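You operate a simulated robot arm through the tools that you are given. There is no shell and no other tool.

You are at the controls of a simulated robot arm. One attempt, no reset.

JOB
Put things in order on the top of the wooden bench. At the end: the yellow-capped core stands where the brown link pin stood; the white gauge-head chill stands where the blue puffer stood; the white-capped core stands where the white gauge-head chill stood; the blue puffer is on the beige thin board; the brown link pin stands where the white-capped core stood; whatever was shut is shut again. Leave all else as you found it, and nothing knocked over. Set down upright: blue puffer.
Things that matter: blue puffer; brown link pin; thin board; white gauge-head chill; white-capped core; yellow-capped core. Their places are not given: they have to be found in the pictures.

The check looks at the end state, three seconds after you hand in, the way a careful person would. Anything else that was tipped, shoved, dropped, spilled or broken makes it a failure.

ROBOT AND FRAMES
A 7-joint arm with a two-finger parallel gripper, fixed in place. Base frame: the origin is on the floor under the middle of its stand, x ahead of it, y to its left, z up; the work surface is at about z = 0.94. Lengths are in m, angles in degrees, forces in N, time in s.
With the tool pointing down near the work surface it reaches from about 0.22 to 0.68 m from the base axis. Its first joint turns from -66.0 to 66.0 degrees. Payload 2.4 kg.
The tool frame sits at the grasp point between the pads (the TCP): z along the fingers, y along the line on which they close. The tips reach 0.03 m beyond it. Largest opening 0.094 m; finger width 0.028, thickness 0.01; the body of the gripper, 0.05 by 0.096 m, starts 0.055 m behind the TCP.
Orientation is that of the tool frame in the base frame, as [roll, pitch, yaw] about the fixed x, y, z axes, in that order (R = Rz(yaw) Ry(pitch) Rx(roll)). With the fingers straight down and closing along the base's y, the tool's x points along the base's -x, its y along +y and its z along -z.

CONTROLS
- The arm moves only by the tool nudge_tool. Its argument "targets" is a list of rows, each an object (a shift or turn left out is 0, a gripper value left out holds the last) with "delta_pos": the shift along the tool's x, y, z in units of 40 mm (1.0 is 40 mm), a list of three; "delta_rot": the turn, a rotation vector about the tool's x, y, z in units of 4 degrees (1.0 is 4 degrees), a list of three. In form: [{"delta_pos": [x, y, z], "delta_rot": [rx, ry, rz]}, ...]. A call has 1 to 20 rows; each row shifts and turns the commanded pose from where the row before left it, along the tool's axes as they then stand. "gripper" is the gripper command, from -1 (fully open) to 1 (shut), values between in proportion, set as the call begins (left out, the last holds). A call with a number of a shift or a turn outside -1 to 1 is refused whole. A row lasts 0.2 s, in which the tool goes at most 0.05 m and 8.6 degrees; a call with a longer step from one row to the next is refused whole, and so is a gripper value outside its range. A pose out of reach is approached as far as the arm can. The call stops where the force on the tool passes 40 N (or 10 N more than at its start, if that is more) or the arm is blocked; 0.2 s more then pass. The fingers move at their own pace (about 0.153 m/s each) and stop on an object; they squeeze with about 40 N. The grip force told is the motor's: it shows also when the fingers shut on nothing. Time passes only in rows, and 0.2 s behind the last, so rows that do not move let the fingers close. It gives the time, the measured TCP pose, the force on the tool (base axes), the opening and the grip force at its end, in the units of the frame above (readings bear some noise), with the torque about the TCP (base axes, N m) and any sound that the robot's microphone picked up.
- Cameras (640 x 400 px; columns grow to the right, rows downward): "scene" is fixed at [0.0324, 0.4659, 1.4543]; the picture's right is [-0.81, -0.59, 0.00], its down [-0.28, 0.39, -0.88] and it looks along [0.52, -0.71, -0.48] (base axes); focal length 346 px, centre (320, 200). "wrist" rides on the gripper at [0.076, 0.014, -0.102] in the tool frame; the picture's right is [-0.18, 0.98, 0.00], its down [-0.75, -0.14, -0.64] and it looks along [-0.63, -0.12, 0.77] (tool axes); focal length 243 px, centre (320, 200).
- grab_frame(camera): a new picture of that camera. The clock stands still meanwhile.
- point_at(camera, pixels): for up to 12 pixels [column, row] of the newest picture of that camera ("zoom" is the newest enlarged one), the place [x, y, z] in the base frame of the surface seen there, good to about 0.002 m. The clock stands still meanwhile.
- inspect(camera, box): a new picture of the part [left, top, right, bottom] of that camera's present view, enlarged. The clock stands still meanwhile.
- close_job(): hands the job in; it is judged then, once.

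Unless the task says otherwise, let go and move clear before handing in.

The tools are called after "Call:" by a JSON object that holds its "op" and its "data". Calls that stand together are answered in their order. nudge_tool: Moves the arm, as the interface text tells. Its arguments: {"type":"object","properties":{"targets":{"type":"array","items":{"type":"object","properties":{"delta_pos":{"type":"array","items":{"type":"number"}},"delta_rot":{"type":"array","items":{"type":"number"}}}}},"gripper":{"type":"number"}},"required":["targets"]} The other tools are called the same way: grab_frame (camera) takes a picture; point_at (camera, pixels) gives the place of the surface under pixels of a picture; inspect (camera, box) takes an enlarged picture of a part of a camera's view; close_job () hands the job in.

At the start:

```text
clock: 0.0
eef_pos: [0.3355, -0.1337, 1.1918]
orientation: [-180.0, 0.0, 179.9]
wrist_force: [-0.1, 0.4, -0.4]
ft_torque: [0.0, -0.03, 0.01]
finger_gap: 0.0944
finger_force: 0.1
```

scene: 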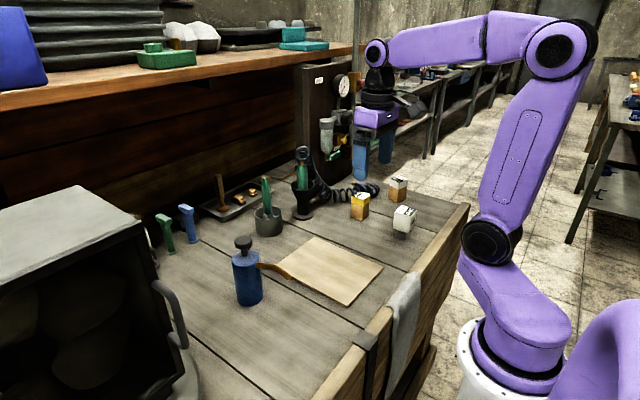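
wrist: 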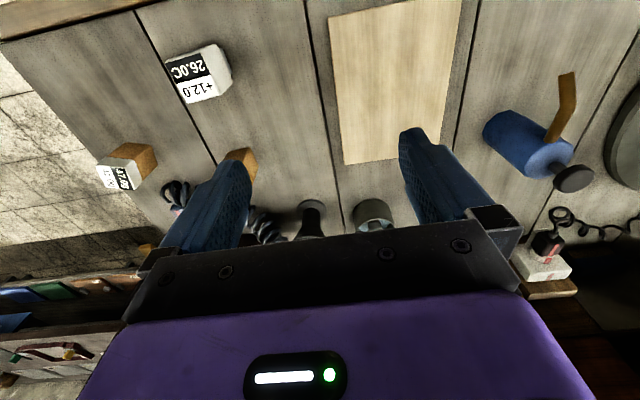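

The scene shows a blue bottle-like thing at (247,278), a beige board at (333,268), blocks at (359,205), (398,187), (404,218), and other tools near (165,232), (187,222), (220,190). I'll enlarge these parts to identify each object.

Call:
{"op": "inspect", "data": {"camera": "scene", "box": [320, 160, 440, 250]}}

Call:
{"op": "inspect", "data": {"camera": "scene", "box": [140, 130, 340, 255]}}

Call:
{"op": "inspect", "data": {"camera": "scene", "box": [0, 170, 320, 400]}}

Call:
{"op": "inspect", "data": {"camera": "scene", "box": [220, 60, 400, 220]}}

```text
4.44 times, centred on (380, 205) of scene
```

zoom: 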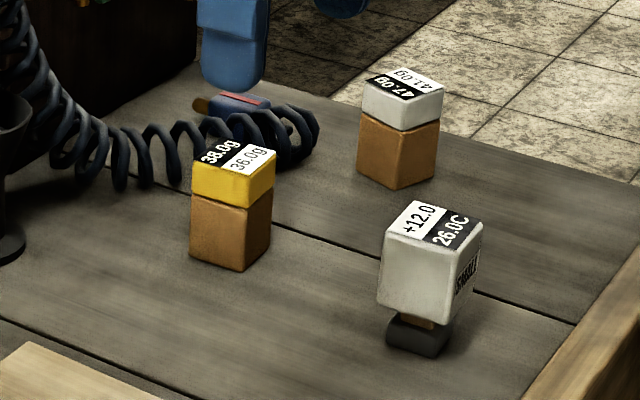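

```text
3.20 times, centred on (240, 192) of scene
```

zoom: 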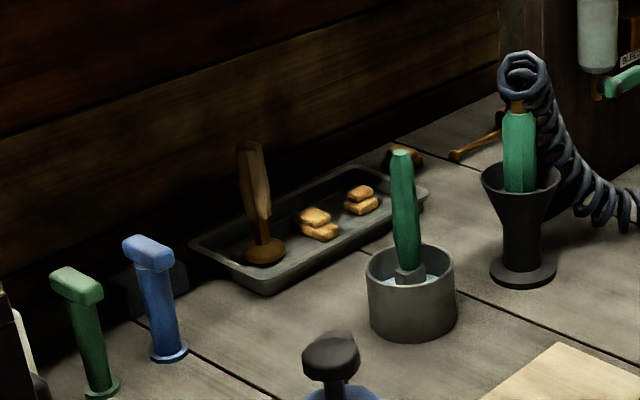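

```text
1.74 times, centred on (160, 285) of scene
```

zoom: 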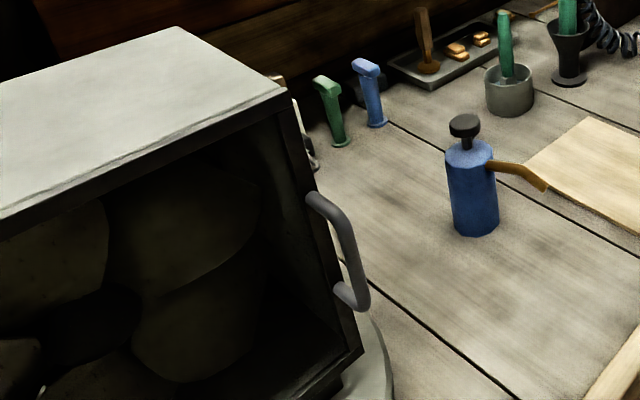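

```text
2.50 times, centred on (310, 140) of scene
```

zoom: 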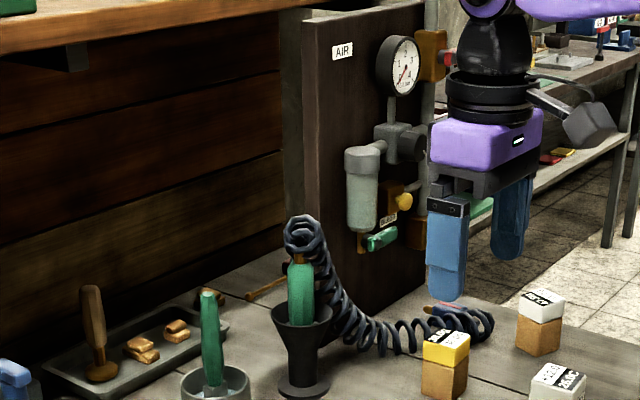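

The zooms show the yellow-capped core (359,205), the white-capped core (398,187), the gauge-head chill (404,218), the puffer (247,278), and green and blue T-headed pins (165,232), (187,222). The brown link pin isn't clear yet, and neither is the box on the left, so I'll zoom further.

Call:
{"op": "inspect", "data": {"camera": "scene", "box": [140, 160, 280, 260]}}

Call:
{"op": "inspect", "data": {"camera": "wrist", "box": [400, 60, 640, 320]}}

Call:
{"op": "inspect", "data": {"camera": "wrist", "box": [0, 100, 320, 400]}}

Call:
{"op": "inspect", "data": {"camera": "scene", "box": [0, 240, 200, 400]}}

```text
4.00 times, centred on (210, 210) of scene
```

zoom: 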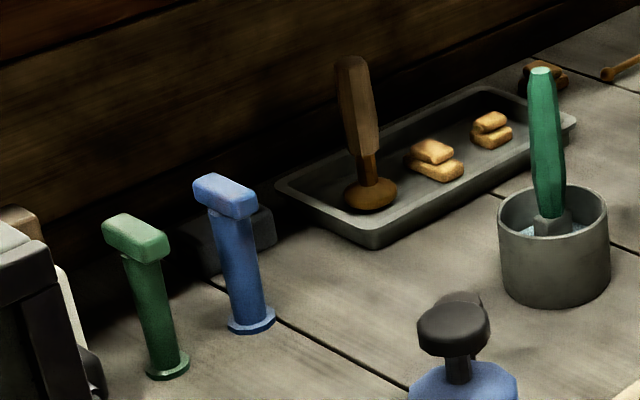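

```text
1.54 times, centred on (520, 190) of wrist
```

zoom: 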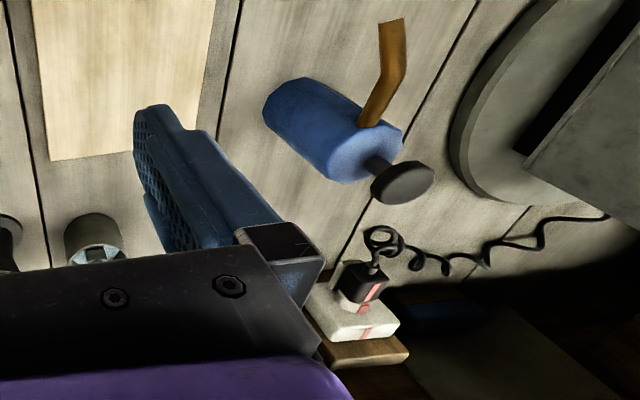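

```text
1.33 times, centred on (160, 250) of wrist
```

zoom: 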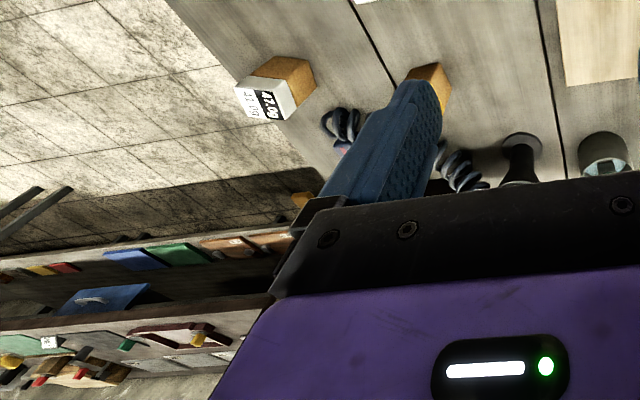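

```text
2.50 times, centred on (100, 320) of scene
```

zoom: 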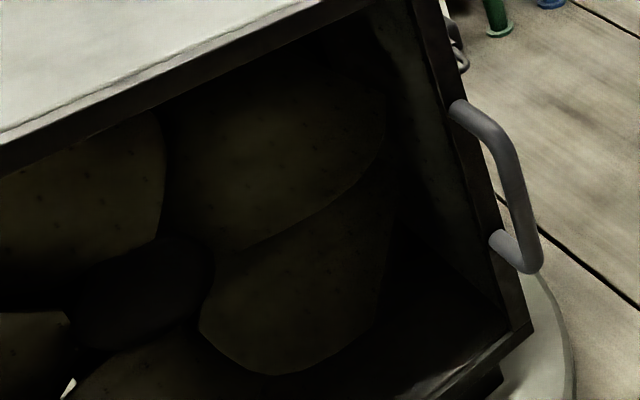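

A brown head peeks out behind the box at about (145,214), beside the green and blue pins, and it is probably the brown link pin. I'll measure places across the bench.

Call:
{"op": "point_at", "data": {"camera": "scene", "pixels": [[145, 214], [165, 218], [186, 209], [168, 252], [188, 241], [247, 240], [247, 300], [359, 198], [398, 182], [404, 212], [333, 268], [265, 233]]}}

Call:
{"op": "point_at", "data": {"camera": "wrist", "pixels": [[617, 130], [565, 180], [520, 130], [570, 80], [545, 245], [560, 220], [610, 230], [200, 85], [120, 175], [240, 160], [340, 100], [372, 210]]}}

Call:
{"op": "inspect", "data": {"camera": "scene", "box": [130, 195, 200, 265]}}

```text
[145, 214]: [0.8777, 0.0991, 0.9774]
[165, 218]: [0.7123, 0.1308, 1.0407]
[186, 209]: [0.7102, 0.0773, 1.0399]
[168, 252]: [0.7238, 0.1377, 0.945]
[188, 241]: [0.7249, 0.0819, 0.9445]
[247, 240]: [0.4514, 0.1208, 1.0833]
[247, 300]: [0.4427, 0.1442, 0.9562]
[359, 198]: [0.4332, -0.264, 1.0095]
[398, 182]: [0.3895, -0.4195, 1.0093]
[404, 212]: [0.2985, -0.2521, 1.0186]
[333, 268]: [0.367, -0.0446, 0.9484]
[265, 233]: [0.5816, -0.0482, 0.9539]
```

```text
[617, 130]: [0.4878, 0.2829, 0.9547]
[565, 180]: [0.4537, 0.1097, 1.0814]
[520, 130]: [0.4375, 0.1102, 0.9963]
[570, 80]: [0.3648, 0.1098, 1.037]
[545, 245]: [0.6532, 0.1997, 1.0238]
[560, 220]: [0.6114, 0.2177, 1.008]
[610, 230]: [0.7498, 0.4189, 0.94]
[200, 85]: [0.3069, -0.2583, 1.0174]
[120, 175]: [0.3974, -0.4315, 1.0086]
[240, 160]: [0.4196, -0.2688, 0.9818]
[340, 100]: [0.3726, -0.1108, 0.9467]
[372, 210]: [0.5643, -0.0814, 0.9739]
```

```text
5.71 times, centred on (165, 230) of scene
```

zoom: 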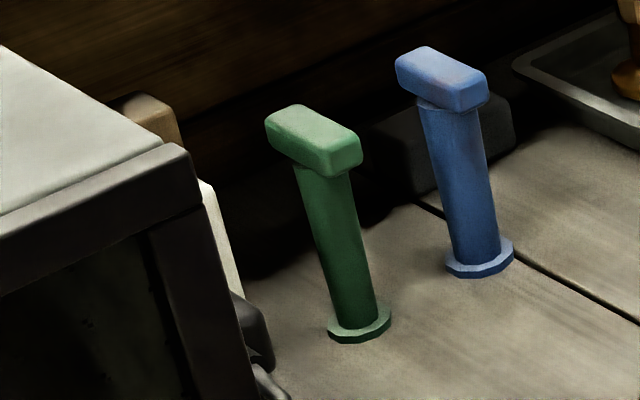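

The puffer stands near (0.444,0.12), the yellow core near (0.43,-0.265), the white core near (0.39,-0.43), the chill near (0.30,-0.255), and the pins near (0.72,0.13) and (0.72,0.08). I'll probe the box and the brown thing at (156,215) more exactly.

Call:
{"op": "point_at", "data": {"camera": "scene", "pixels": [[156, 215], [167, 231], [175, 254], [75, 187], [150, 236], [5, 215], [3, 285], [170, 310], [180, 345], [60, 300], [192, 380], [10, 380]]}}

Call:
{"op": "point_at", "data": {"camera": "wrist", "pixels": [[545, 265], [548, 290], [553, 242], [560, 212], [625, 170], [600, 280], [590, 300], [500, 245], [635, 60], [150, 255], [310, 215], [270, 215]]}}

```text
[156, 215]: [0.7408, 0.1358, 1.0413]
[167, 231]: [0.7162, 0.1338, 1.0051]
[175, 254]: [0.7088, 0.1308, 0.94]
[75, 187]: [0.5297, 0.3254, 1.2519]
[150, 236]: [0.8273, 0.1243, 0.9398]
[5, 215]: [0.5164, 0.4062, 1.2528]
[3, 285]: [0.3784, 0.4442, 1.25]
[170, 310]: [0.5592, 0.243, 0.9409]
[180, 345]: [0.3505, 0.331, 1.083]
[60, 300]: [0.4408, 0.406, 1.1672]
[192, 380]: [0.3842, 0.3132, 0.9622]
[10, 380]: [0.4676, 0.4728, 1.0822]
```

```text
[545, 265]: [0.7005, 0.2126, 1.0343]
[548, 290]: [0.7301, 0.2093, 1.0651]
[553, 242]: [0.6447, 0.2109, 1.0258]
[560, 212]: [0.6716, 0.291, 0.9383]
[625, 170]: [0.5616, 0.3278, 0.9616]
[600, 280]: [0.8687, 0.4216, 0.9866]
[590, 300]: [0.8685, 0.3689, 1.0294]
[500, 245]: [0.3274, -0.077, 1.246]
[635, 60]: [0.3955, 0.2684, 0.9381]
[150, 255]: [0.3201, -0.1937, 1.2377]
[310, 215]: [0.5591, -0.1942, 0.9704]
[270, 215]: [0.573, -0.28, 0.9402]
```

The box top is at z≈1.25 around (0.34–0.53, 0.3–0.45), on a round base, with some device near (0.70,0.21). I'll raise and shift the tool so the wrist camera can look at that far-left region.

Call:
{"op": "nudge_tool", "data": {"targets": [{"delta_pos": [0, 0, -1]}, {"delta_pos": [0, 0, -1]}, {"delta_pos": [-0.5, 0.6, -0.3]}, {"delta_pos": [-0.5, 0.8, -0.3]}, {"delta_pos": [-0.5, 0.8, -0.3]}, {"delta_pos": [-0.5, 0.8, -0.3]}, {"delta_pos": [-0.5, 0.8, 0]}, {"delta_pos": [-0.5, 0.8, 0]}, {"delta_pos": [-0.5, 0.8, 0]}, {"delta_pos": [-0.5, 0.8, 0]}], "gripper": -1}}

Call:
{"op": "grab_frame", "data": {"camera": "wrist"}}

Call:
{"op": "grab_frame", "data": {"camera": "scene"}}

```text
clock: 2.2
eef_pos: [0.4935, 0.1144, 1.3172]
orientation: [-179.9, 0.1, 180.0]
wrist_force: [-0.2, -0.4, 0.4]
ft_torque: [0.01, 0.03, 0.0]
finger_gap: 0.0939
finger_force: 0.0
```

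```text
taken
```

wrist: 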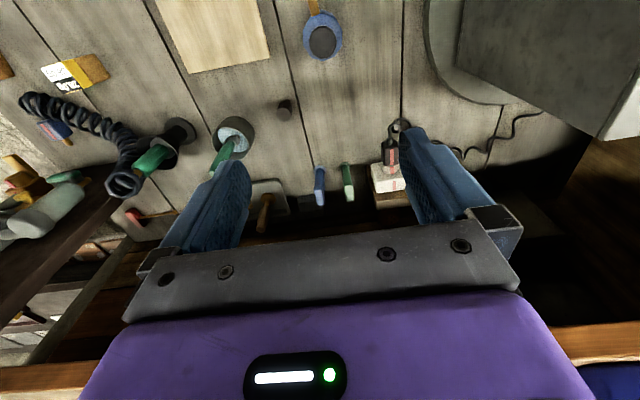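

```text
taken
```

scene: 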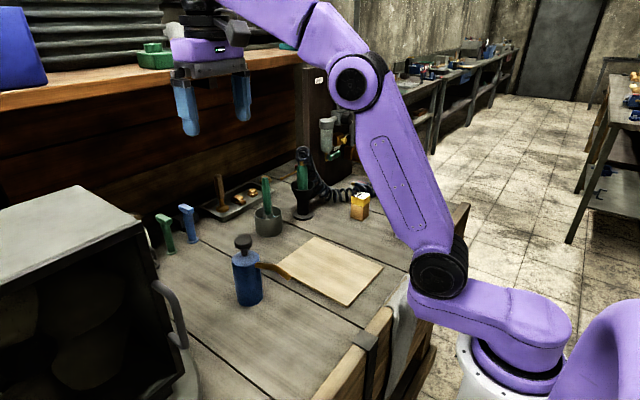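

The wrist view shows a small dark cylinder on the bench at (285,110), right behind the puffer in the scene view. I'll enlarge it and the far area.

Call:
{"op": "inspect", "data": {"camera": "wrist", "box": [240, 80, 340, 150]}}

Call:
{"op": "inspect", "data": {"camera": "wrist", "box": [240, 100, 440, 250]}}

Call:
{"op": "inspect", "data": {"camera": "wrist", "box": [400, 0, 640, 200]}}

Call:
{"op": "inspect", "data": {"camera": "wrist", "box": [0, 40, 280, 260]}}

Call:
{"op": "point_at", "data": {"camera": "wrist", "pixels": [[285, 112], [284, 103], [285, 118], [391, 180], [390, 200], [391, 150], [263, 205], [345, 180], [320, 185], [270, 190], [322, 40], [313, 6]]}}

```text
5.71 times, centred on (290, 115) of wrist
```

zoom: 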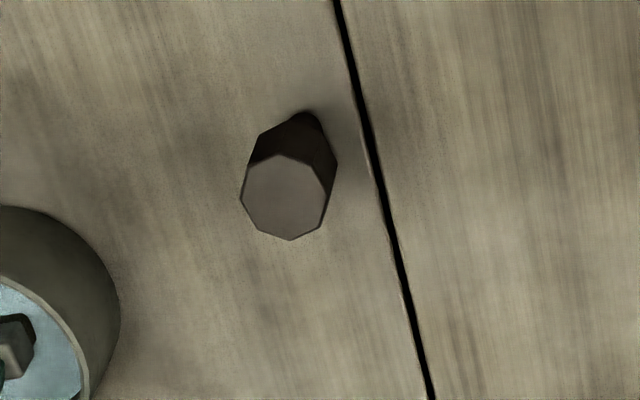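

```text
2.67 times, centred on (340, 175) of wrist
```

zoom: 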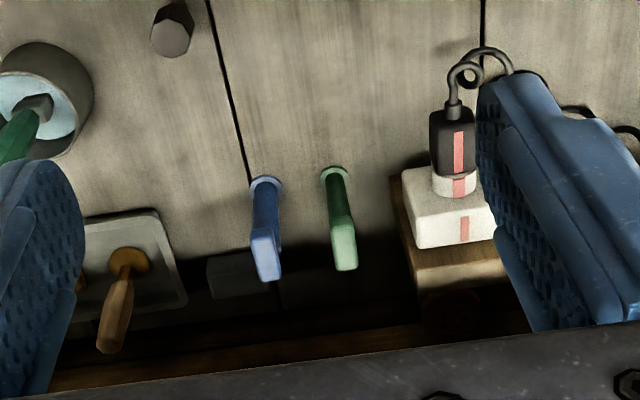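

```text
2.00 times, centred on (520, 100) of wrist
```

zoom: 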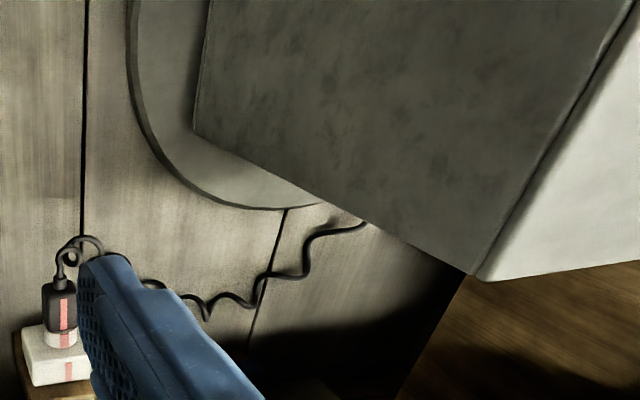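

```text
1.82 times, centred on (140, 150) of wrist
```

zoom: 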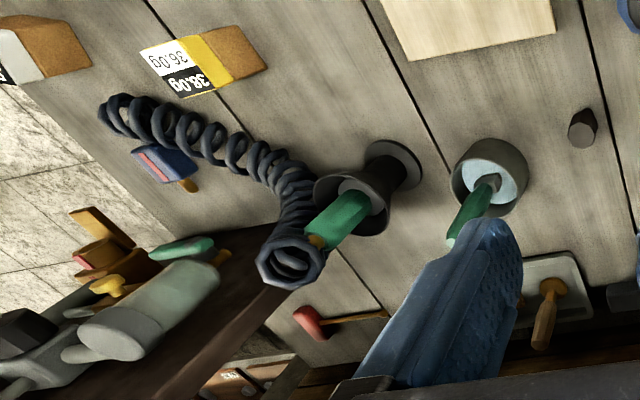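

```text
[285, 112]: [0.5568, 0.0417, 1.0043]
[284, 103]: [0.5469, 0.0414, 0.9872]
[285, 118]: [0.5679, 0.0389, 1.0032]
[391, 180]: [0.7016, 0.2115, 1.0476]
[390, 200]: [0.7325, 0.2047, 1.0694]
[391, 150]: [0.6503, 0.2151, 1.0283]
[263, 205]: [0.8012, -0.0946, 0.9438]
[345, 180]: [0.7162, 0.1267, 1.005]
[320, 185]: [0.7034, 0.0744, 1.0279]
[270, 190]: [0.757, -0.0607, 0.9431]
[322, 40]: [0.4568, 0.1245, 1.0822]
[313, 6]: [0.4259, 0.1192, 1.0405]
```

The dark-brown octagonal pin stands at about (0.557, 0.041) with its top near z=1.004, and nothing else fits the brown link pin. Next I'll take a closer view of the puffer from above it.

Call:
{"op": "nudge_tool", "data": {"targets": [{"delta_pos": [0.4, 0.0, 0.7]}, {"delta_pos": [0.4, 0.04, 0.7]}, {"delta_pos": [0.4, 0.04, 0.7]}, {"delta_pos": [0.2, 0.02, 0.4]}]}}

Call:
{"op": "grab_frame", "data": {"camera": "wrist"}}

Call:
{"op": "inspect", "data": {"camera": "scene", "box": [210, 220, 310, 320]}}

```text
clock: 3.2
eef_pos: [0.4395, 0.1196, 1.2197]
orientation: [180.0, 0.1, -179.9]
wrist_force: [0.2, -0.4, 0.5]
ft_torque: [-0.02, 0.01, -0.01]
finger_gap: 0.094
finger_force: 0.0
```

```text
taken
```

wrist: 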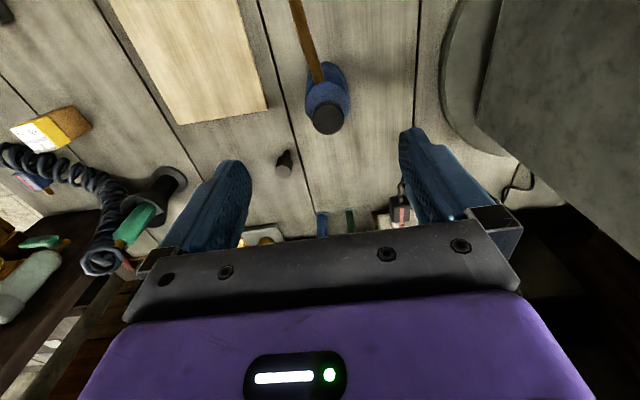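

```text
4.00 times, centred on (260, 270) of scene
```

zoom: 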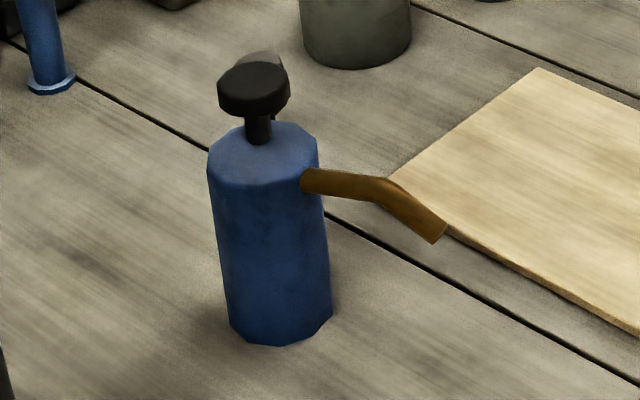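

The puffer body is a blue cylinder with a sloped shoulder, a black knob, and a brown spout toward the board. I'll measure its outline and the board corners in these views.

Call:
{"op": "point_at", "data": {"camera": "zoom", "pixels": [[213, 178], [265, 190], [318, 172], [240, 325], [280, 340], [328, 315], [265, 260], [310, 180], [385, 190], [435, 235], [255, 88], [240, 130]]}}

Call:
{"op": "point_at", "data": {"camera": "wrist", "pixels": [[328, 118], [314, 116], [343, 118], [328, 133], [328, 104], [307, 95], [348, 95], [330, 66], [308, 40], [295, 5], [284, 170], [284, 155]]}}

Call:
{"op": "point_at", "data": {"camera": "scene", "pixels": [[313, 238], [383, 265], [346, 304], [276, 272], [330, 268], [300, 260], [345, 285], [350, 262], [320, 250], [388, 275], [312, 280], [400, 260]]}}

```text
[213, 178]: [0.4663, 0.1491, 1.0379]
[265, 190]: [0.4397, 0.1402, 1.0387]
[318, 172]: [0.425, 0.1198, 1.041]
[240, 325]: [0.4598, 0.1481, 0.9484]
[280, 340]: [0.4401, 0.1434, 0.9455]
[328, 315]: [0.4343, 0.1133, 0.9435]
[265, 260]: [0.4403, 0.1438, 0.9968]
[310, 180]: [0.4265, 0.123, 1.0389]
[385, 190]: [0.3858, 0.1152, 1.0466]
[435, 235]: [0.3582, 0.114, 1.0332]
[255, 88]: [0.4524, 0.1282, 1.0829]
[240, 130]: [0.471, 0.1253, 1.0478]
```

```text
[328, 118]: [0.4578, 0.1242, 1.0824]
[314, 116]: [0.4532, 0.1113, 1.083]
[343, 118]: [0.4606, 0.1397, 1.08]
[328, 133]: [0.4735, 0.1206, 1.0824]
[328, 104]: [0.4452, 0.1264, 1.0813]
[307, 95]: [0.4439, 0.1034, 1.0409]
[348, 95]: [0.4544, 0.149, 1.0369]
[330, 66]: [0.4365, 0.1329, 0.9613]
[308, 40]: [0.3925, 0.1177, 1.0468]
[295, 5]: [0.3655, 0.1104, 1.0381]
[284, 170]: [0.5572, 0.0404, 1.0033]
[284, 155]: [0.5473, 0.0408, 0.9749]
```

```text
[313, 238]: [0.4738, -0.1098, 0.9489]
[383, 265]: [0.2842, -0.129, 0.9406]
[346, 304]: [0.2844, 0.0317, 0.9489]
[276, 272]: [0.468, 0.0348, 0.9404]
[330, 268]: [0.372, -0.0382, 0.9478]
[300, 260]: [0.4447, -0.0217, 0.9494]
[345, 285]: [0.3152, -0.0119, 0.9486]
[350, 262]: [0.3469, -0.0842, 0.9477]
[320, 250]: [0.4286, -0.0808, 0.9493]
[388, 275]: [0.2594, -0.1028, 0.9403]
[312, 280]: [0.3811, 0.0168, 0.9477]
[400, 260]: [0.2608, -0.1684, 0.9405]
```

The puffer's axis is at about (0.459, 0.126) with radius ≈0.025, shoulder at z≈1.04 and knob top 1.083. The board spans x 0.285–0.474, y −0.11–0.033, with its top at 0.948. I'll line up over the puffer with the tips just above the knob and check.

Call:
{"op": "nudge_tool", "data": {"targets": [{"delta_pos": [-0.25, 0.1, 0.5]}, {"delta_pos": [-0.24, 0.09, 0.5]}, {"delta_pos": [0, 0, 0.7]}, {"delta_pos": [0, 0, 0.75]}, {}], "gripper": -1}}

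Call:
{"op": "grab_frame", "data": {"camera": "wrist"}}

Call:
{"op": "inspect", "data": {"camera": "scene", "box": [180, 160, 320, 320]}}

```text
clock: 4.4
eef_pos: [0.4603, 0.128, 1.1198]
orientation: [180.0, 0.0, -179.9]
wrist_force: [0.0, -0.5, -0.3]
ft_torque: [0.03, 0.01, -0.02]
finger_gap: 0.094
finger_force: 0.1
```

```text
taken
```

wrist: 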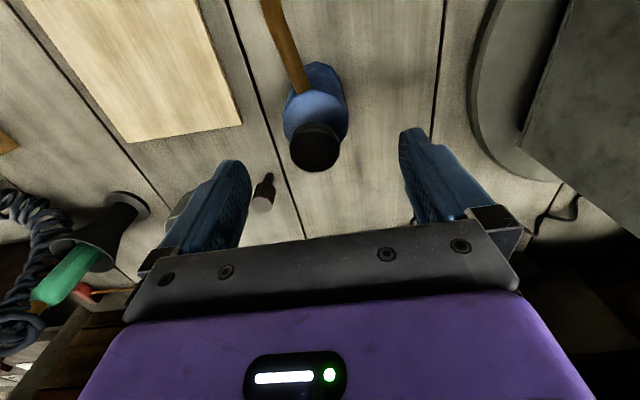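

```text
2.50 times, centred on (250, 240) of scene
```

zoom: 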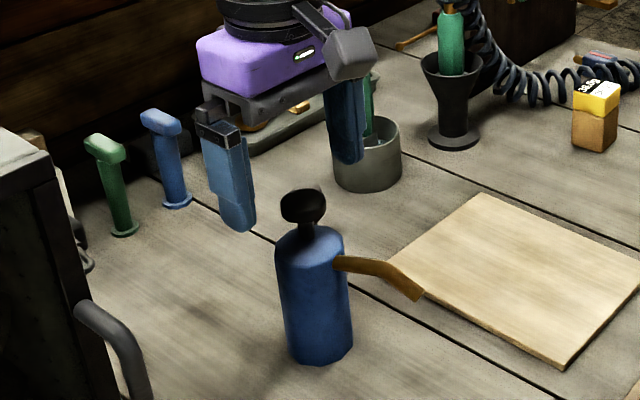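

The knob at (316,147) is centred between the fingers. I'll descend to TCP z≈1.035 and check before closing.

Call:
{"op": "nudge_tool", "data": {"targets": [{"delta_pos": [0, 0, 0.6]}, {"delta_pos": [0, 0, 0.6]}, {"delta_pos": [0, 0, 0.5]}, {"delta_pos": [0, 0, 0.45]}, {}], "gripper": -1}}

Call:
{"op": "grab_frame", "data": {"camera": "wrist"}}

Call:
{"op": "inspect", "data": {"camera": "scene", "box": [180, 160, 320, 320]}}

```text
clock: 5.6
eef_pos: [0.4583, 0.1257, 1.0356]
orientation: [-180.0, 0.0, -179.9]
wrist_force: [-0.5, 0.0, 0.2]
ft_torque: [0.0, -0.01, 0.01]
finger_gap: 0.0937
finger_force: 0.0
```

```text
taken
```

wrist: 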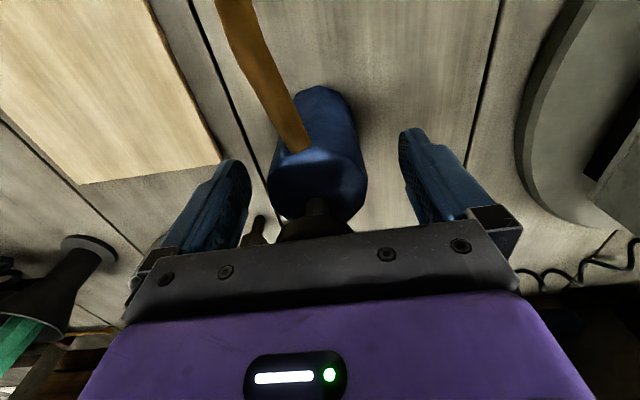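

```text
2.50 times, centred on (250, 240) of scene
```

zoom: 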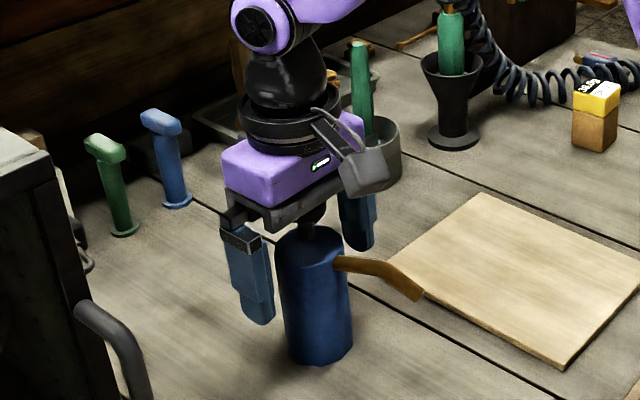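

The fingers straddle the body symmetrically and the palm is clear of the knob. Now I'll close on the body.

Call:
{"op": "nudge_tool", "data": {"targets": [{}, {}, {}], "gripper": 0.3}}

```text
clock: 6.4
eef_pos: [0.4587, 0.1243, 1.036]
orientation: [-180.0, -0.1, 180.0]
wrist_force: [-0.4, -0.8, -0.1]
ft_torque: [-0.02, -0.01, 0.01]
finger_gap: 0.0532
finger_force: 39.8
```

It grips at 0.053 m with 40 N. I'll lift the puffer 8 cm and check.

Call:
{"op": "nudge_tool", "data": {"targets": [{"delta_pos": [0, 0, -0.4]}, {"delta_pos": [0, 0, -0.8]}, {"delta_pos": [0, 0, -0.8]}, {}]}}

Call:
{"op": "grab_frame", "data": {"camera": "scene"}}

```text
clock: 7.4
eef_pos: [0.4577, 0.1249, 1.1158]
orientation: [-180.0, 0.0, 179.9]
wrist_force: [-0.7, -0.2, -0.3]
ft_torque: [0.02, -0.01, 0.01]
finger_gap: 0.0328
finger_force: 0.1
```

```text
taken
```

scene: 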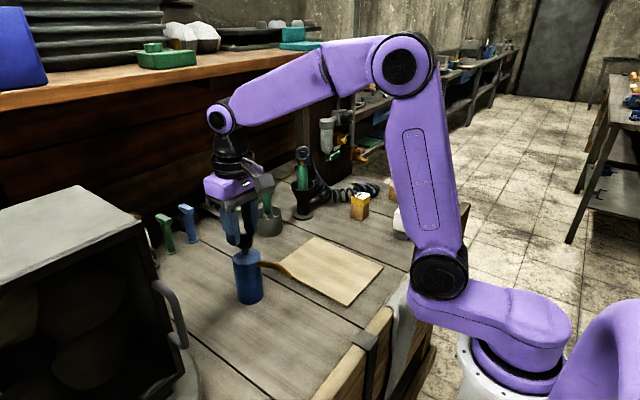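

The fingers slipped off: the gap fell to 0.033 and the puffer still stands at (247,277). I'll open up and check whether it shifted.

Call:
{"op": "nudge_tool", "data": {"targets": [{}, {}], "gripper": -1}}

Call:
{"op": "grab_frame", "data": {"camera": "wrist"}}

Call:
{"op": "inspect", "data": {"camera": "scene", "box": [210, 220, 310, 320]}}

Call:
{"op": "point_at", "data": {"camera": "zoom", "pixels": [[213, 178], [265, 190], [318, 172], [240, 325], [280, 340], [328, 315], [265, 260], [310, 180], [385, 190], [435, 235], [255, 88], [280, 150]]}}

```text
clock: 8.0
eef_pos: [0.4594, 0.1247, 1.1152]
orientation: [180.0, 0.1, 179.9]
wrist_force: [0.3, -0.1, 0.4]
ft_torque: [-0.01, 0.0, -0.02]
finger_gap: 0.0938
finger_force: 0.1
```

```text
taken
```

wrist: 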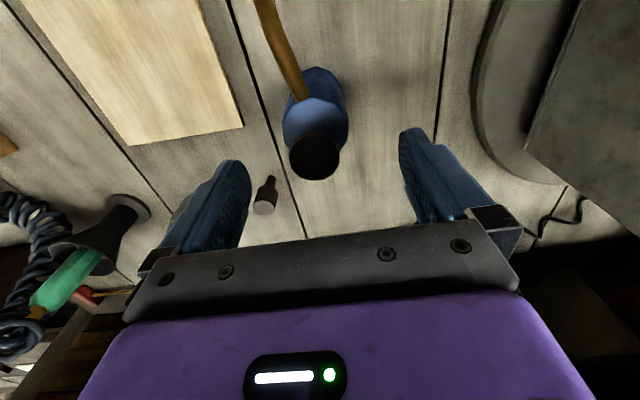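

```text
4.00 times, centred on (260, 270) of scene
```

zoom: 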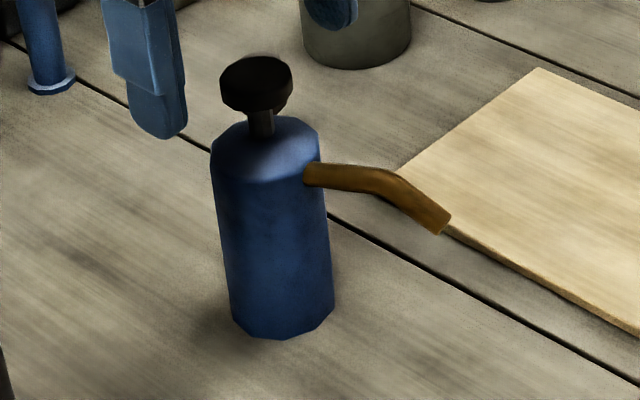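

```text
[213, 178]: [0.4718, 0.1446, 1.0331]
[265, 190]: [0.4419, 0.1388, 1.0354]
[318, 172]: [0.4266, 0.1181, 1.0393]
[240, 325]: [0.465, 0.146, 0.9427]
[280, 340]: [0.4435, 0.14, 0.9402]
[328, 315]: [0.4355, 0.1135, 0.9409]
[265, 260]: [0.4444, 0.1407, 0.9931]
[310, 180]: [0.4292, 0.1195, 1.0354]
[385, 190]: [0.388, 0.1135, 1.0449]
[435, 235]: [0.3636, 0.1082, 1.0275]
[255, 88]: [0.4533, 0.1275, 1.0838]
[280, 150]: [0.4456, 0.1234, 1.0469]
```

The puffer shifted by only about 3 mm and is still upright. I'll grip again with the full command, then lift only a few millimetres slowly while watching the force to learn its weight and grip.

Call:
{"op": "nudge_tool", "data": {"targets": [{"delta_pos": [-0.05, -0.06, 0.5]}, {"delta_pos": [0, 0, 0.6]}, {"delta_pos": [0, 0, 0.5]}, {"delta_pos": [0, 0, 0.3]}, {"delta_pos": [0, 0, 0.17]}, {}], "gripper": -1}}

Call:
{"op": "nudge_tool", "data": {"targets": [{}, {}, {}, {}], "gripper": 1}}

Call:
{"op": "nudge_tool", "data": {"targets": [{"delta_pos": [0, 0, -0.02]}, {"delta_pos": [0, 0, -0.03]}, {"delta_pos": [0, 0, -0.05]}, {}]}}

```text
clock: 9.4
eef_pos: [0.4621, 0.1236, 1.0322]
orientation: [179.9, 0.1, -180.0]
wrist_force: [0.0, -0.4, -0.5]
ft_torque: [0.03, -0.03, 0.0]
finger_gap: 0.094
finger_force: 0.0
```

```text
clock: 10.4
eef_pos: [0.4617, 0.1233, 1.0333]
orientation: [179.9, 0.1, -180.0]
wrist_force: [-0.5, -0.6, 0.0]
ft_torque: [-0.02, -0.05, 0.0]
finger_gap: 0.0529
finger_force: 39.6
```

```text
clock: 11.4
eef_pos: [0.461, 0.1228, 1.037]
orientation: [-180.0, 0.1, -180.0]
wrist_force: [1.3, -0.2, -3.2]
ft_torque: [0.03, -0.04, 0.01]
finger_gap: 0.0533
finger_force: 39.9
```

There's now −3.2 N on the tool after a 4 mm rise. I'll see whether the base really left the bench.

Call:
{"op": "inspect", "data": {"camera": "scene", "box": [210, 220, 310, 320]}}

Call:
{"op": "point_at", "data": {"camera": "zoom", "pixels": [[240, 325], [280, 330], [325, 315], [265, 260], [435, 230]]}}

Call:
{"op": "grab_frame", "data": {"camera": "wrist"}}

```text
4.00 times, centred on (260, 270) of scene
```

zoom: 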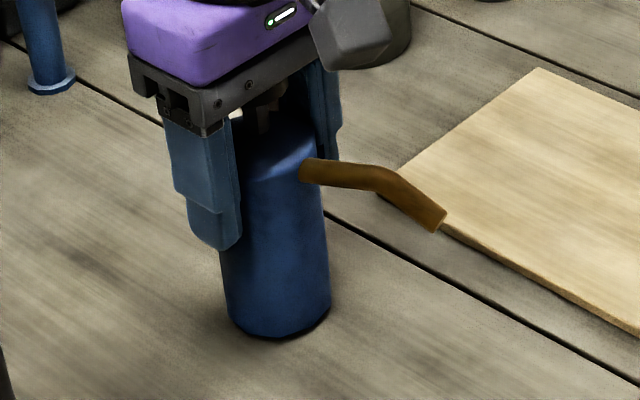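

```text
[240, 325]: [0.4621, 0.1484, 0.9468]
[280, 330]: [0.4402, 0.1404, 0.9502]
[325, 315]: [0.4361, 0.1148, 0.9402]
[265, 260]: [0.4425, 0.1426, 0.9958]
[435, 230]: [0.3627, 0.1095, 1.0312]
```

```text
taken
```

wrist: 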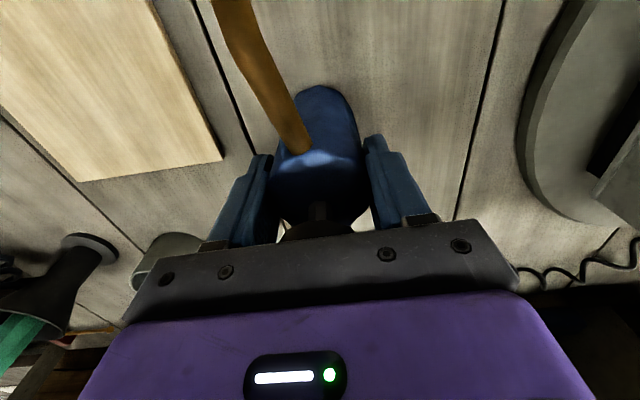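

The base now shows a shadow gap, so it's off the bench by about 4 mm and weighs about 0.3 kg. I'll raise it slowly by a little more and watch for creep.

Call:
{"op": "nudge_tool", "data": {"targets": [{}, {}, {}, {}, {}]}}

Call:
{"op": "inspect", "data": {"camera": "scene", "box": [210, 220, 310, 320]}}

```text
clock: 12.6
eef_pos: [0.4603, 0.1233, 1.0373]
orientation: [-179.9, 0.0, 180.0]
wrist_force: [-0.2, 0.8, -2.9]
ft_torque: [0.01, -0.01, 0.03]
finger_gap: 0.0534
finger_force: 40.1
```

```text
4.00 times, centred on (260, 270) of scene
```

zoom: 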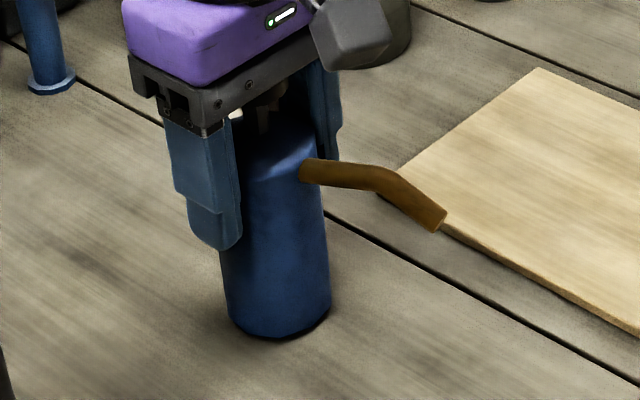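

The hold is stable at about 3 N with no creep, so the first lift slipped from being too brisk. I'll raise gently by another 16 mm.

Call:
{"op": "nudge_tool", "data": {"targets": [{"delta_pos": [0, 0, -0.02]}, {"delta_pos": [0, 0, -0.04]}, {"delta_pos": [0, 0, -0.06]}, {"delta_pos": [0, 0, -0.07]}, {"delta_pos": [0, 0, -0.07]}, {"delta_pos": [0, 0, -0.06]}, {"delta_pos": [0, 0, -0.05]}, {"delta_pos": [0, 0, -0.03]}, {}]}}

Call:
{"op": "inspect", "data": {"camera": "scene", "box": [210, 200, 330, 320]}}

```text
clock: 14.6
eef_pos: [0.4588, 0.1238, 1.0532]
orientation: [180.0, 0.0, -180.0]
wrist_force: [0.5, -0.1, -2.7]
ft_torque: [-0.01, 0.0, -0.01]
finger_gap: 0.0535
finger_force: 40.2
```

```text
3.33 times, centred on (270, 260) of scene
```

zoom: 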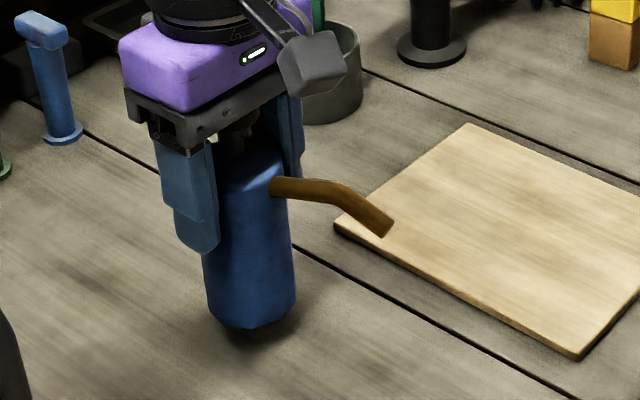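

It's lifted cleanly, base at about z=0.960. I'll carry it slowly over the board to about (0.395, −0.040).

Call:
{"op": "nudge_tool", "data": {"targets": [{"delta_pos": [0.028, -0.07, 0]}, {"delta_pos": [0.056, -0.139, 0]}, {"delta_pos": [0.084, -0.209, 0]}, {"delta_pos": [0.094, -0.232, 0]}, {"delta_pos": [0.094, -0.232, 0]}, {"delta_pos": [0.094, -0.232, 0]}, {"delta_pos": [0.094, -0.232, 0]}, {"delta_pos": [0.094, -0.232, 0]}, {"delta_pos": [0.094, -0.232, 0]}, {"delta_pos": [0.094, -0.232, 0]}, {"delta_pos": [0.094, -0.232, 0]}, {"delta_pos": [0.094, -0.232, 0]}, {"delta_pos": [0.094, -0.232, 0]}, {"delta_pos": [0.094, -0.232, 0]}, {"delta_pos": [0.094, -0.232, 0]}, {"delta_pos": [0.094, -0.232, 0]}, {"delta_pos": [0.094, -0.232, 0]}, {"delta_pos": [0.084, -0.209, 0]}, {"delta_pos": [0.056, -0.139, 0]}, {"delta_pos": [0.028, -0.07, 0]}]}}

Call:
{"op": "inspect", "data": {"camera": "scene", "box": [250, 180, 410, 320]}}

Call:
{"op": "grab_frame", "data": {"camera": "wrist"}}

```text
clock: 18.8
eef_pos: [0.3933, -0.0398, 1.0526]
orientation: [180.0, 0.1, 179.9]
wrist_force: [0.0, -0.7, -2.9]
ft_torque: [0.03, -0.02, -0.03]
finger_gap: 0.0533
finger_force: 40.3
```

```text
2.86 times, centred on (330, 250) of scene
```

zoom: 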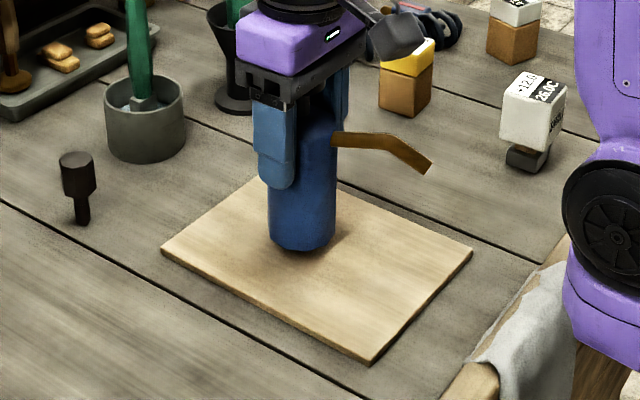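

```text
taken
```

wrist: 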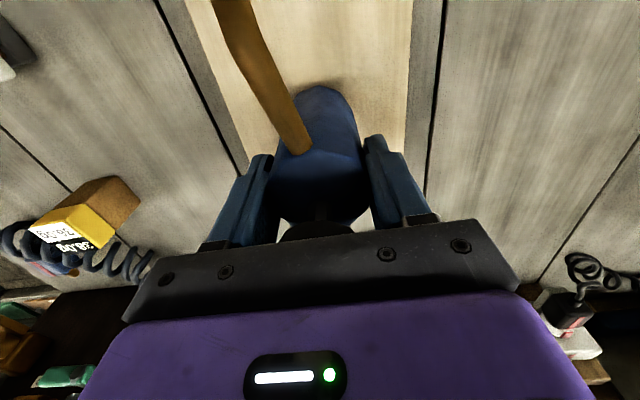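

The puffer hangs upright over the board's middle (302,250 in the zoom). The now-visible pin has a dark head on a thin shank. I'll lower slowly until contact.

Call:
{"op": "nudge_tool", "data": {"targets": [{"delta_pos": [0, 0, 0.04]}, {"delta_pos": [0, 0, 0.07]}, {"delta_pos": [0, 0, 0.07]}, {"delta_pos": [0, 0, 0.05]}, {"delta_pos": [0, 0, 0.03]}, {}]}}

Call:
{"op": "inspect", "data": {"camera": "scene", "box": [280, 200, 380, 280]}}

```text
clock: 20.2
eef_pos: [0.3953, -0.04, 1.0428]
orientation: [179.9, -0.1, 180.0]
wrist_force: [0.1, 0.4, -2.1]
ft_torque: [-0.03, 0.01, -0.01]
finger_gap: 0.0531
finger_force: 40.3
```

```text
5.00 times, centred on (330, 240) of scene
```

zoom: 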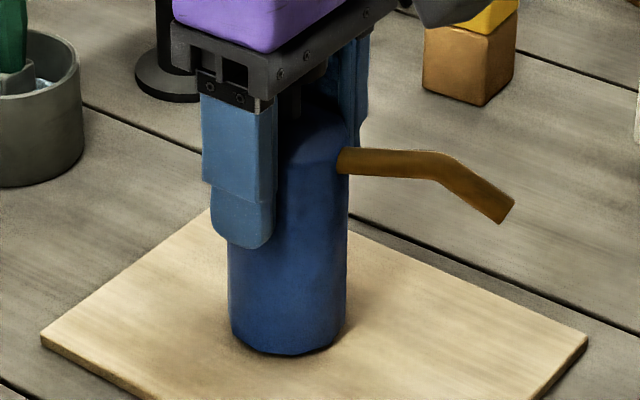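

Force eased slightly (−2.1 N) and a thin gap remains. I'll lower another 1–2 mm.

Call:
{"op": "nudge_tool", "data": {"targets": [{"delta_pos": [0, 0, 0.02]}, {"delta_pos": [0, 0, 0.02]}, {}]}}

```text
clock: 21.0
eef_pos: [0.3939, -0.038, 1.0411]
orientation: [-180.0, 0.0, -179.9]
wrist_force: [0.8, -0.3, -3.7]
ft_torque: [-0.04, -0.01, 0.02]
finger_gap: 0.0531
finger_force: 40.0
```

Call:
{"op": "nudge_tool", "data": {"targets": [{"delta_pos": [0, 0, 0.02]}, {"delta_pos": [0, 0, 0.02]}, {}]}}

Call:
{"op": "inspect", "data": {"camera": "scene", "box": [280, 200, 380, 280]}}

```text
clock: 21.8
eef_pos: [0.3947, -0.0405, 1.04]
orientation: [180.0, 0.0, -180.0]
wrist_force: [-7.2, 2.5, 22.9]
ft_torque: [0.18, 0.82, 0.02]
finger_gap: 0.053
finger_force: 40.2
```

```text
5.00 times, centred on (330, 240) of scene
```

zoom: 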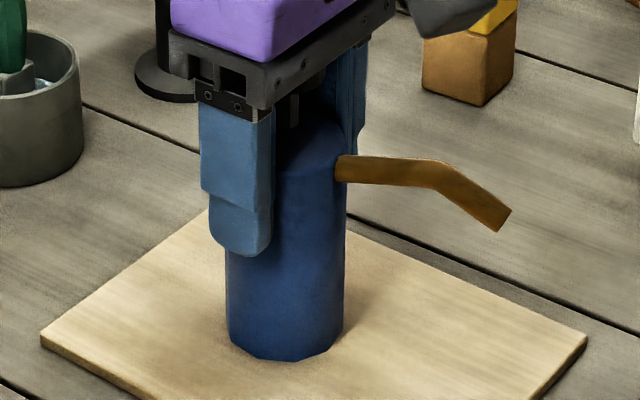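

It's firmly down on the board (23 N up). I'll ease up under a millimetre and release.

Call:
{"op": "nudge_tool", "data": {"targets": [{"delta_pos": [0, 0, -0.02]}, {}]}}

Call:
{"op": "nudge_tool", "data": {"targets": [{}, {}, {}, {}], "gripper": -1}}

Call:
{"op": "grab_frame", "data": {"camera": "wrist"}}

Call:
{"op": "inspect", "data": {"camera": "scene", "box": [280, 200, 380, 280]}}

```text
clock: 22.4
eef_pos: [0.3947, -0.0386, 1.0396]
orientation: [-180.0, 0.0, 179.9]
wrist_force: [-2.0, 0.3, 8.4]
ft_torque: [0.05, 0.34, 0.04]
finger_gap: 0.0532
finger_force: 39.9
```

```text
clock: 23.4
eef_pos: [0.3939, -0.0388, 1.0402]
orientation: [179.9, 0.0, 180.0]
wrist_force: [-0.5, -0.7, -0.6]
ft_torque: [0.01, 0.0, 0.0]
finger_gap: 0.0942
finger_force: 0.0
```

```text
taken
```

wrist: 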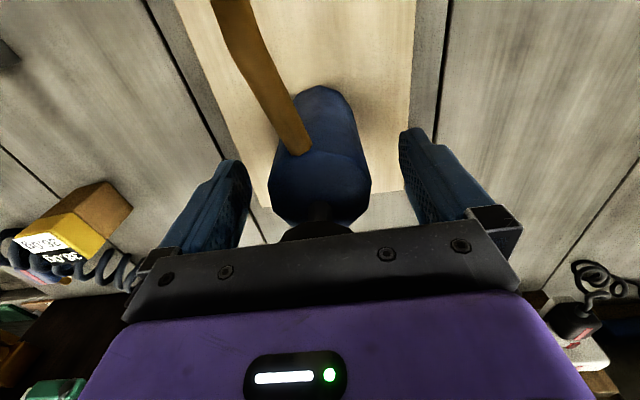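

```text
5.00 times, centred on (330, 240) of scene
```

zoom: 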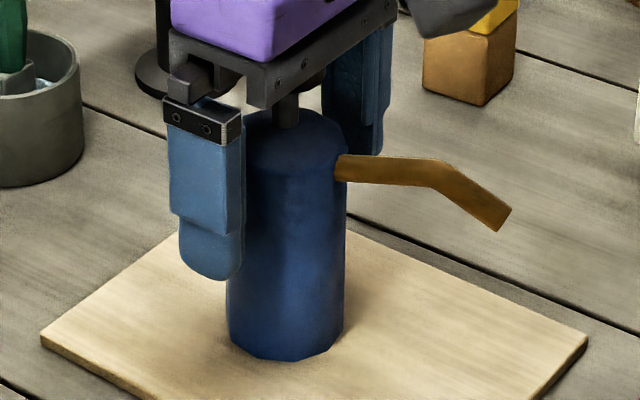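

The puffer stands on the board on its own. I'll rise straight up, then go above the chill for a close look.

Call:
{"op": "nudge_tool", "data": {"targets": [{"delta_pos": [0, 0, -0.5]}, {"delta_pos": [0, 0, -0.9]}, {"delta_pos": [0, 0, -0.9]}, {"delta_pos": [0, 0, -0.9]}, {"delta_pos": [0, 0, -0.8]}, {"delta_pos": [0.3, -0.8, 0]}, {"delta_pos": [0.3, -0.9, 0]}, {"delta_pos": [0.3, -0.9, 0]}, {"delta_pos": [0.4, -0.9, 0]}, {"delta_pos": [0.4, -0.9, 0]}, {"delta_pos": [0.4, -0.8, 0]}, {}]}}

Call:
{"op": "grab_frame", "data": {"camera": "wrist"}}

Call:
{"op": "grab_frame", "data": {"camera": "scene"}}

```text
clock: 26.0
eef_pos: [0.309, -0.2502, 1.2005]
orientation: [180.0, 0.2, -179.8]
wrist_force: [-0.8, 0.7, 0.1]
ft_torque: [0.04, -0.03, 0.01]
finger_gap: 0.094
finger_force: 0.0
```

```text
taken
```

wrist: 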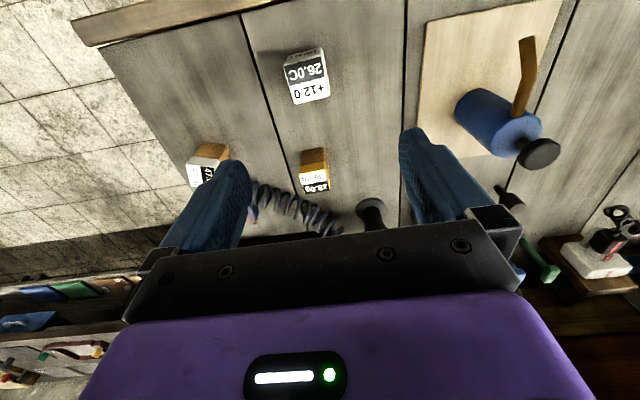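

```text
taken
```

scene: 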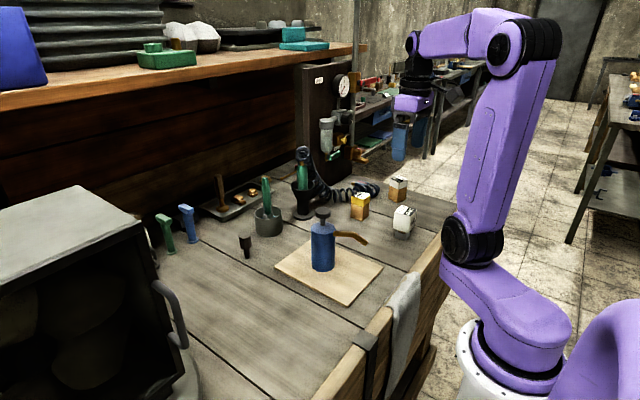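

The puffer is fine on the board (322,245). The chill is at wrist (307,77); I'll measure its head and foot in both views.

Call:
{"op": "inspect", "data": {"camera": "scene", "box": [370, 190, 440, 250]}}

Call:
{"op": "point_at", "data": {"camera": "zoom", "pixels": [[290, 140], [350, 155], [420, 185], [350, 240], [230, 210], [270, 320], [330, 350], [390, 320], [310, 310], [230, 270], [395, 230], [330, 390]]}}

Call:
{"op": "inspect", "data": {"camera": "wrist", "box": [260, 30, 360, 120]}}

Call:
{"op": "point_at", "data": {"camera": "wrist", "pixels": [[285, 66], [324, 62], [328, 96], [296, 103], [307, 80], [306, 55], [288, 57], [320, 50]]}}

```text
6.67 times, centred on (405, 220) of scene
```

zoom: 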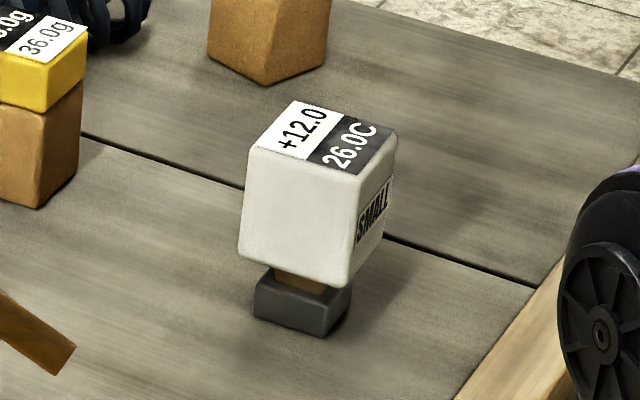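

```text
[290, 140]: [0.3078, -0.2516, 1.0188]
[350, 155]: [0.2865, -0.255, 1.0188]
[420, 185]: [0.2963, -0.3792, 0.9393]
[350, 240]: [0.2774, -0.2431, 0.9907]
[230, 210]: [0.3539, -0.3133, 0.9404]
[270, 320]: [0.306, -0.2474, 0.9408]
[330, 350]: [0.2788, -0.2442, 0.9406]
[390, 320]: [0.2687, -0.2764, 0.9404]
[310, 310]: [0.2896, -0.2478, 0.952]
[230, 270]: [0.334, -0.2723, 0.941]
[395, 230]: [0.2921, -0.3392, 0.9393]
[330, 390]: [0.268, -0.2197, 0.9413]
```

```text
4.44 times, centred on (310, 75) of wrist
```

zoom: 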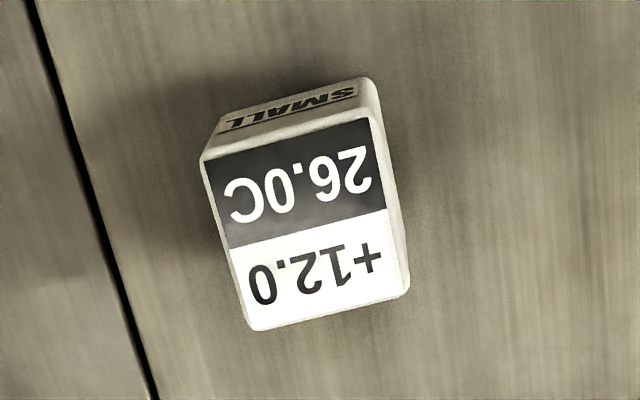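

```text
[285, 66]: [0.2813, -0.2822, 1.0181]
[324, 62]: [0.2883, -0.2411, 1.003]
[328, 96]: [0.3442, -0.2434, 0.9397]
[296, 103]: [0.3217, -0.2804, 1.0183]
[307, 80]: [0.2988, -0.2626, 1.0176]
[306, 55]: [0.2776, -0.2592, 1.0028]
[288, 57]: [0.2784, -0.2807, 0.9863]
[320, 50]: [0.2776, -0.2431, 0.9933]
```

The chill's head is ≈0.042 m square, centred near (0.2995, −0.262), with its top at 1.018 and nearly axis-aligned. I'll measure the foot more exactly.

Call:
{"op": "inspect", "data": {"camera": "scene", "box": [385, 200, 425, 245]}}

Call:
{"op": "point_at", "data": {"camera": "zoom", "pixels": [[170, 290], [230, 310], [290, 330], [330, 310], [360, 280], [240, 340], [330, 330], [165, 310], [300, 250], [140, 230], [370, 200], [225, 268]]}}

```text
8.89 times, centred on (405, 222) of scene
```

zoom: 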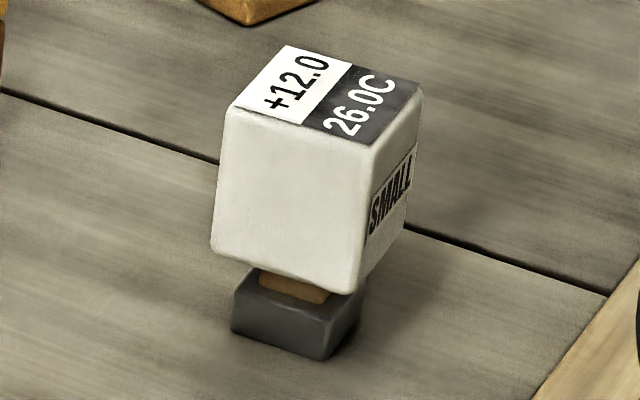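

```text
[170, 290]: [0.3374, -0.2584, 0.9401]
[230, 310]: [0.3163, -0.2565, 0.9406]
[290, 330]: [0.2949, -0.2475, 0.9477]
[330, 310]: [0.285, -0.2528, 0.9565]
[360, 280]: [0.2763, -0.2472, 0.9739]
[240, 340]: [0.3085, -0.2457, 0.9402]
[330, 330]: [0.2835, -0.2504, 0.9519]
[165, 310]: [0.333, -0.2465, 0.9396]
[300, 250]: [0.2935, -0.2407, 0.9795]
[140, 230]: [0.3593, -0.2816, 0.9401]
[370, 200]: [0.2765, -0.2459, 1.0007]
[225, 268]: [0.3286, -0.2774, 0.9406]
```

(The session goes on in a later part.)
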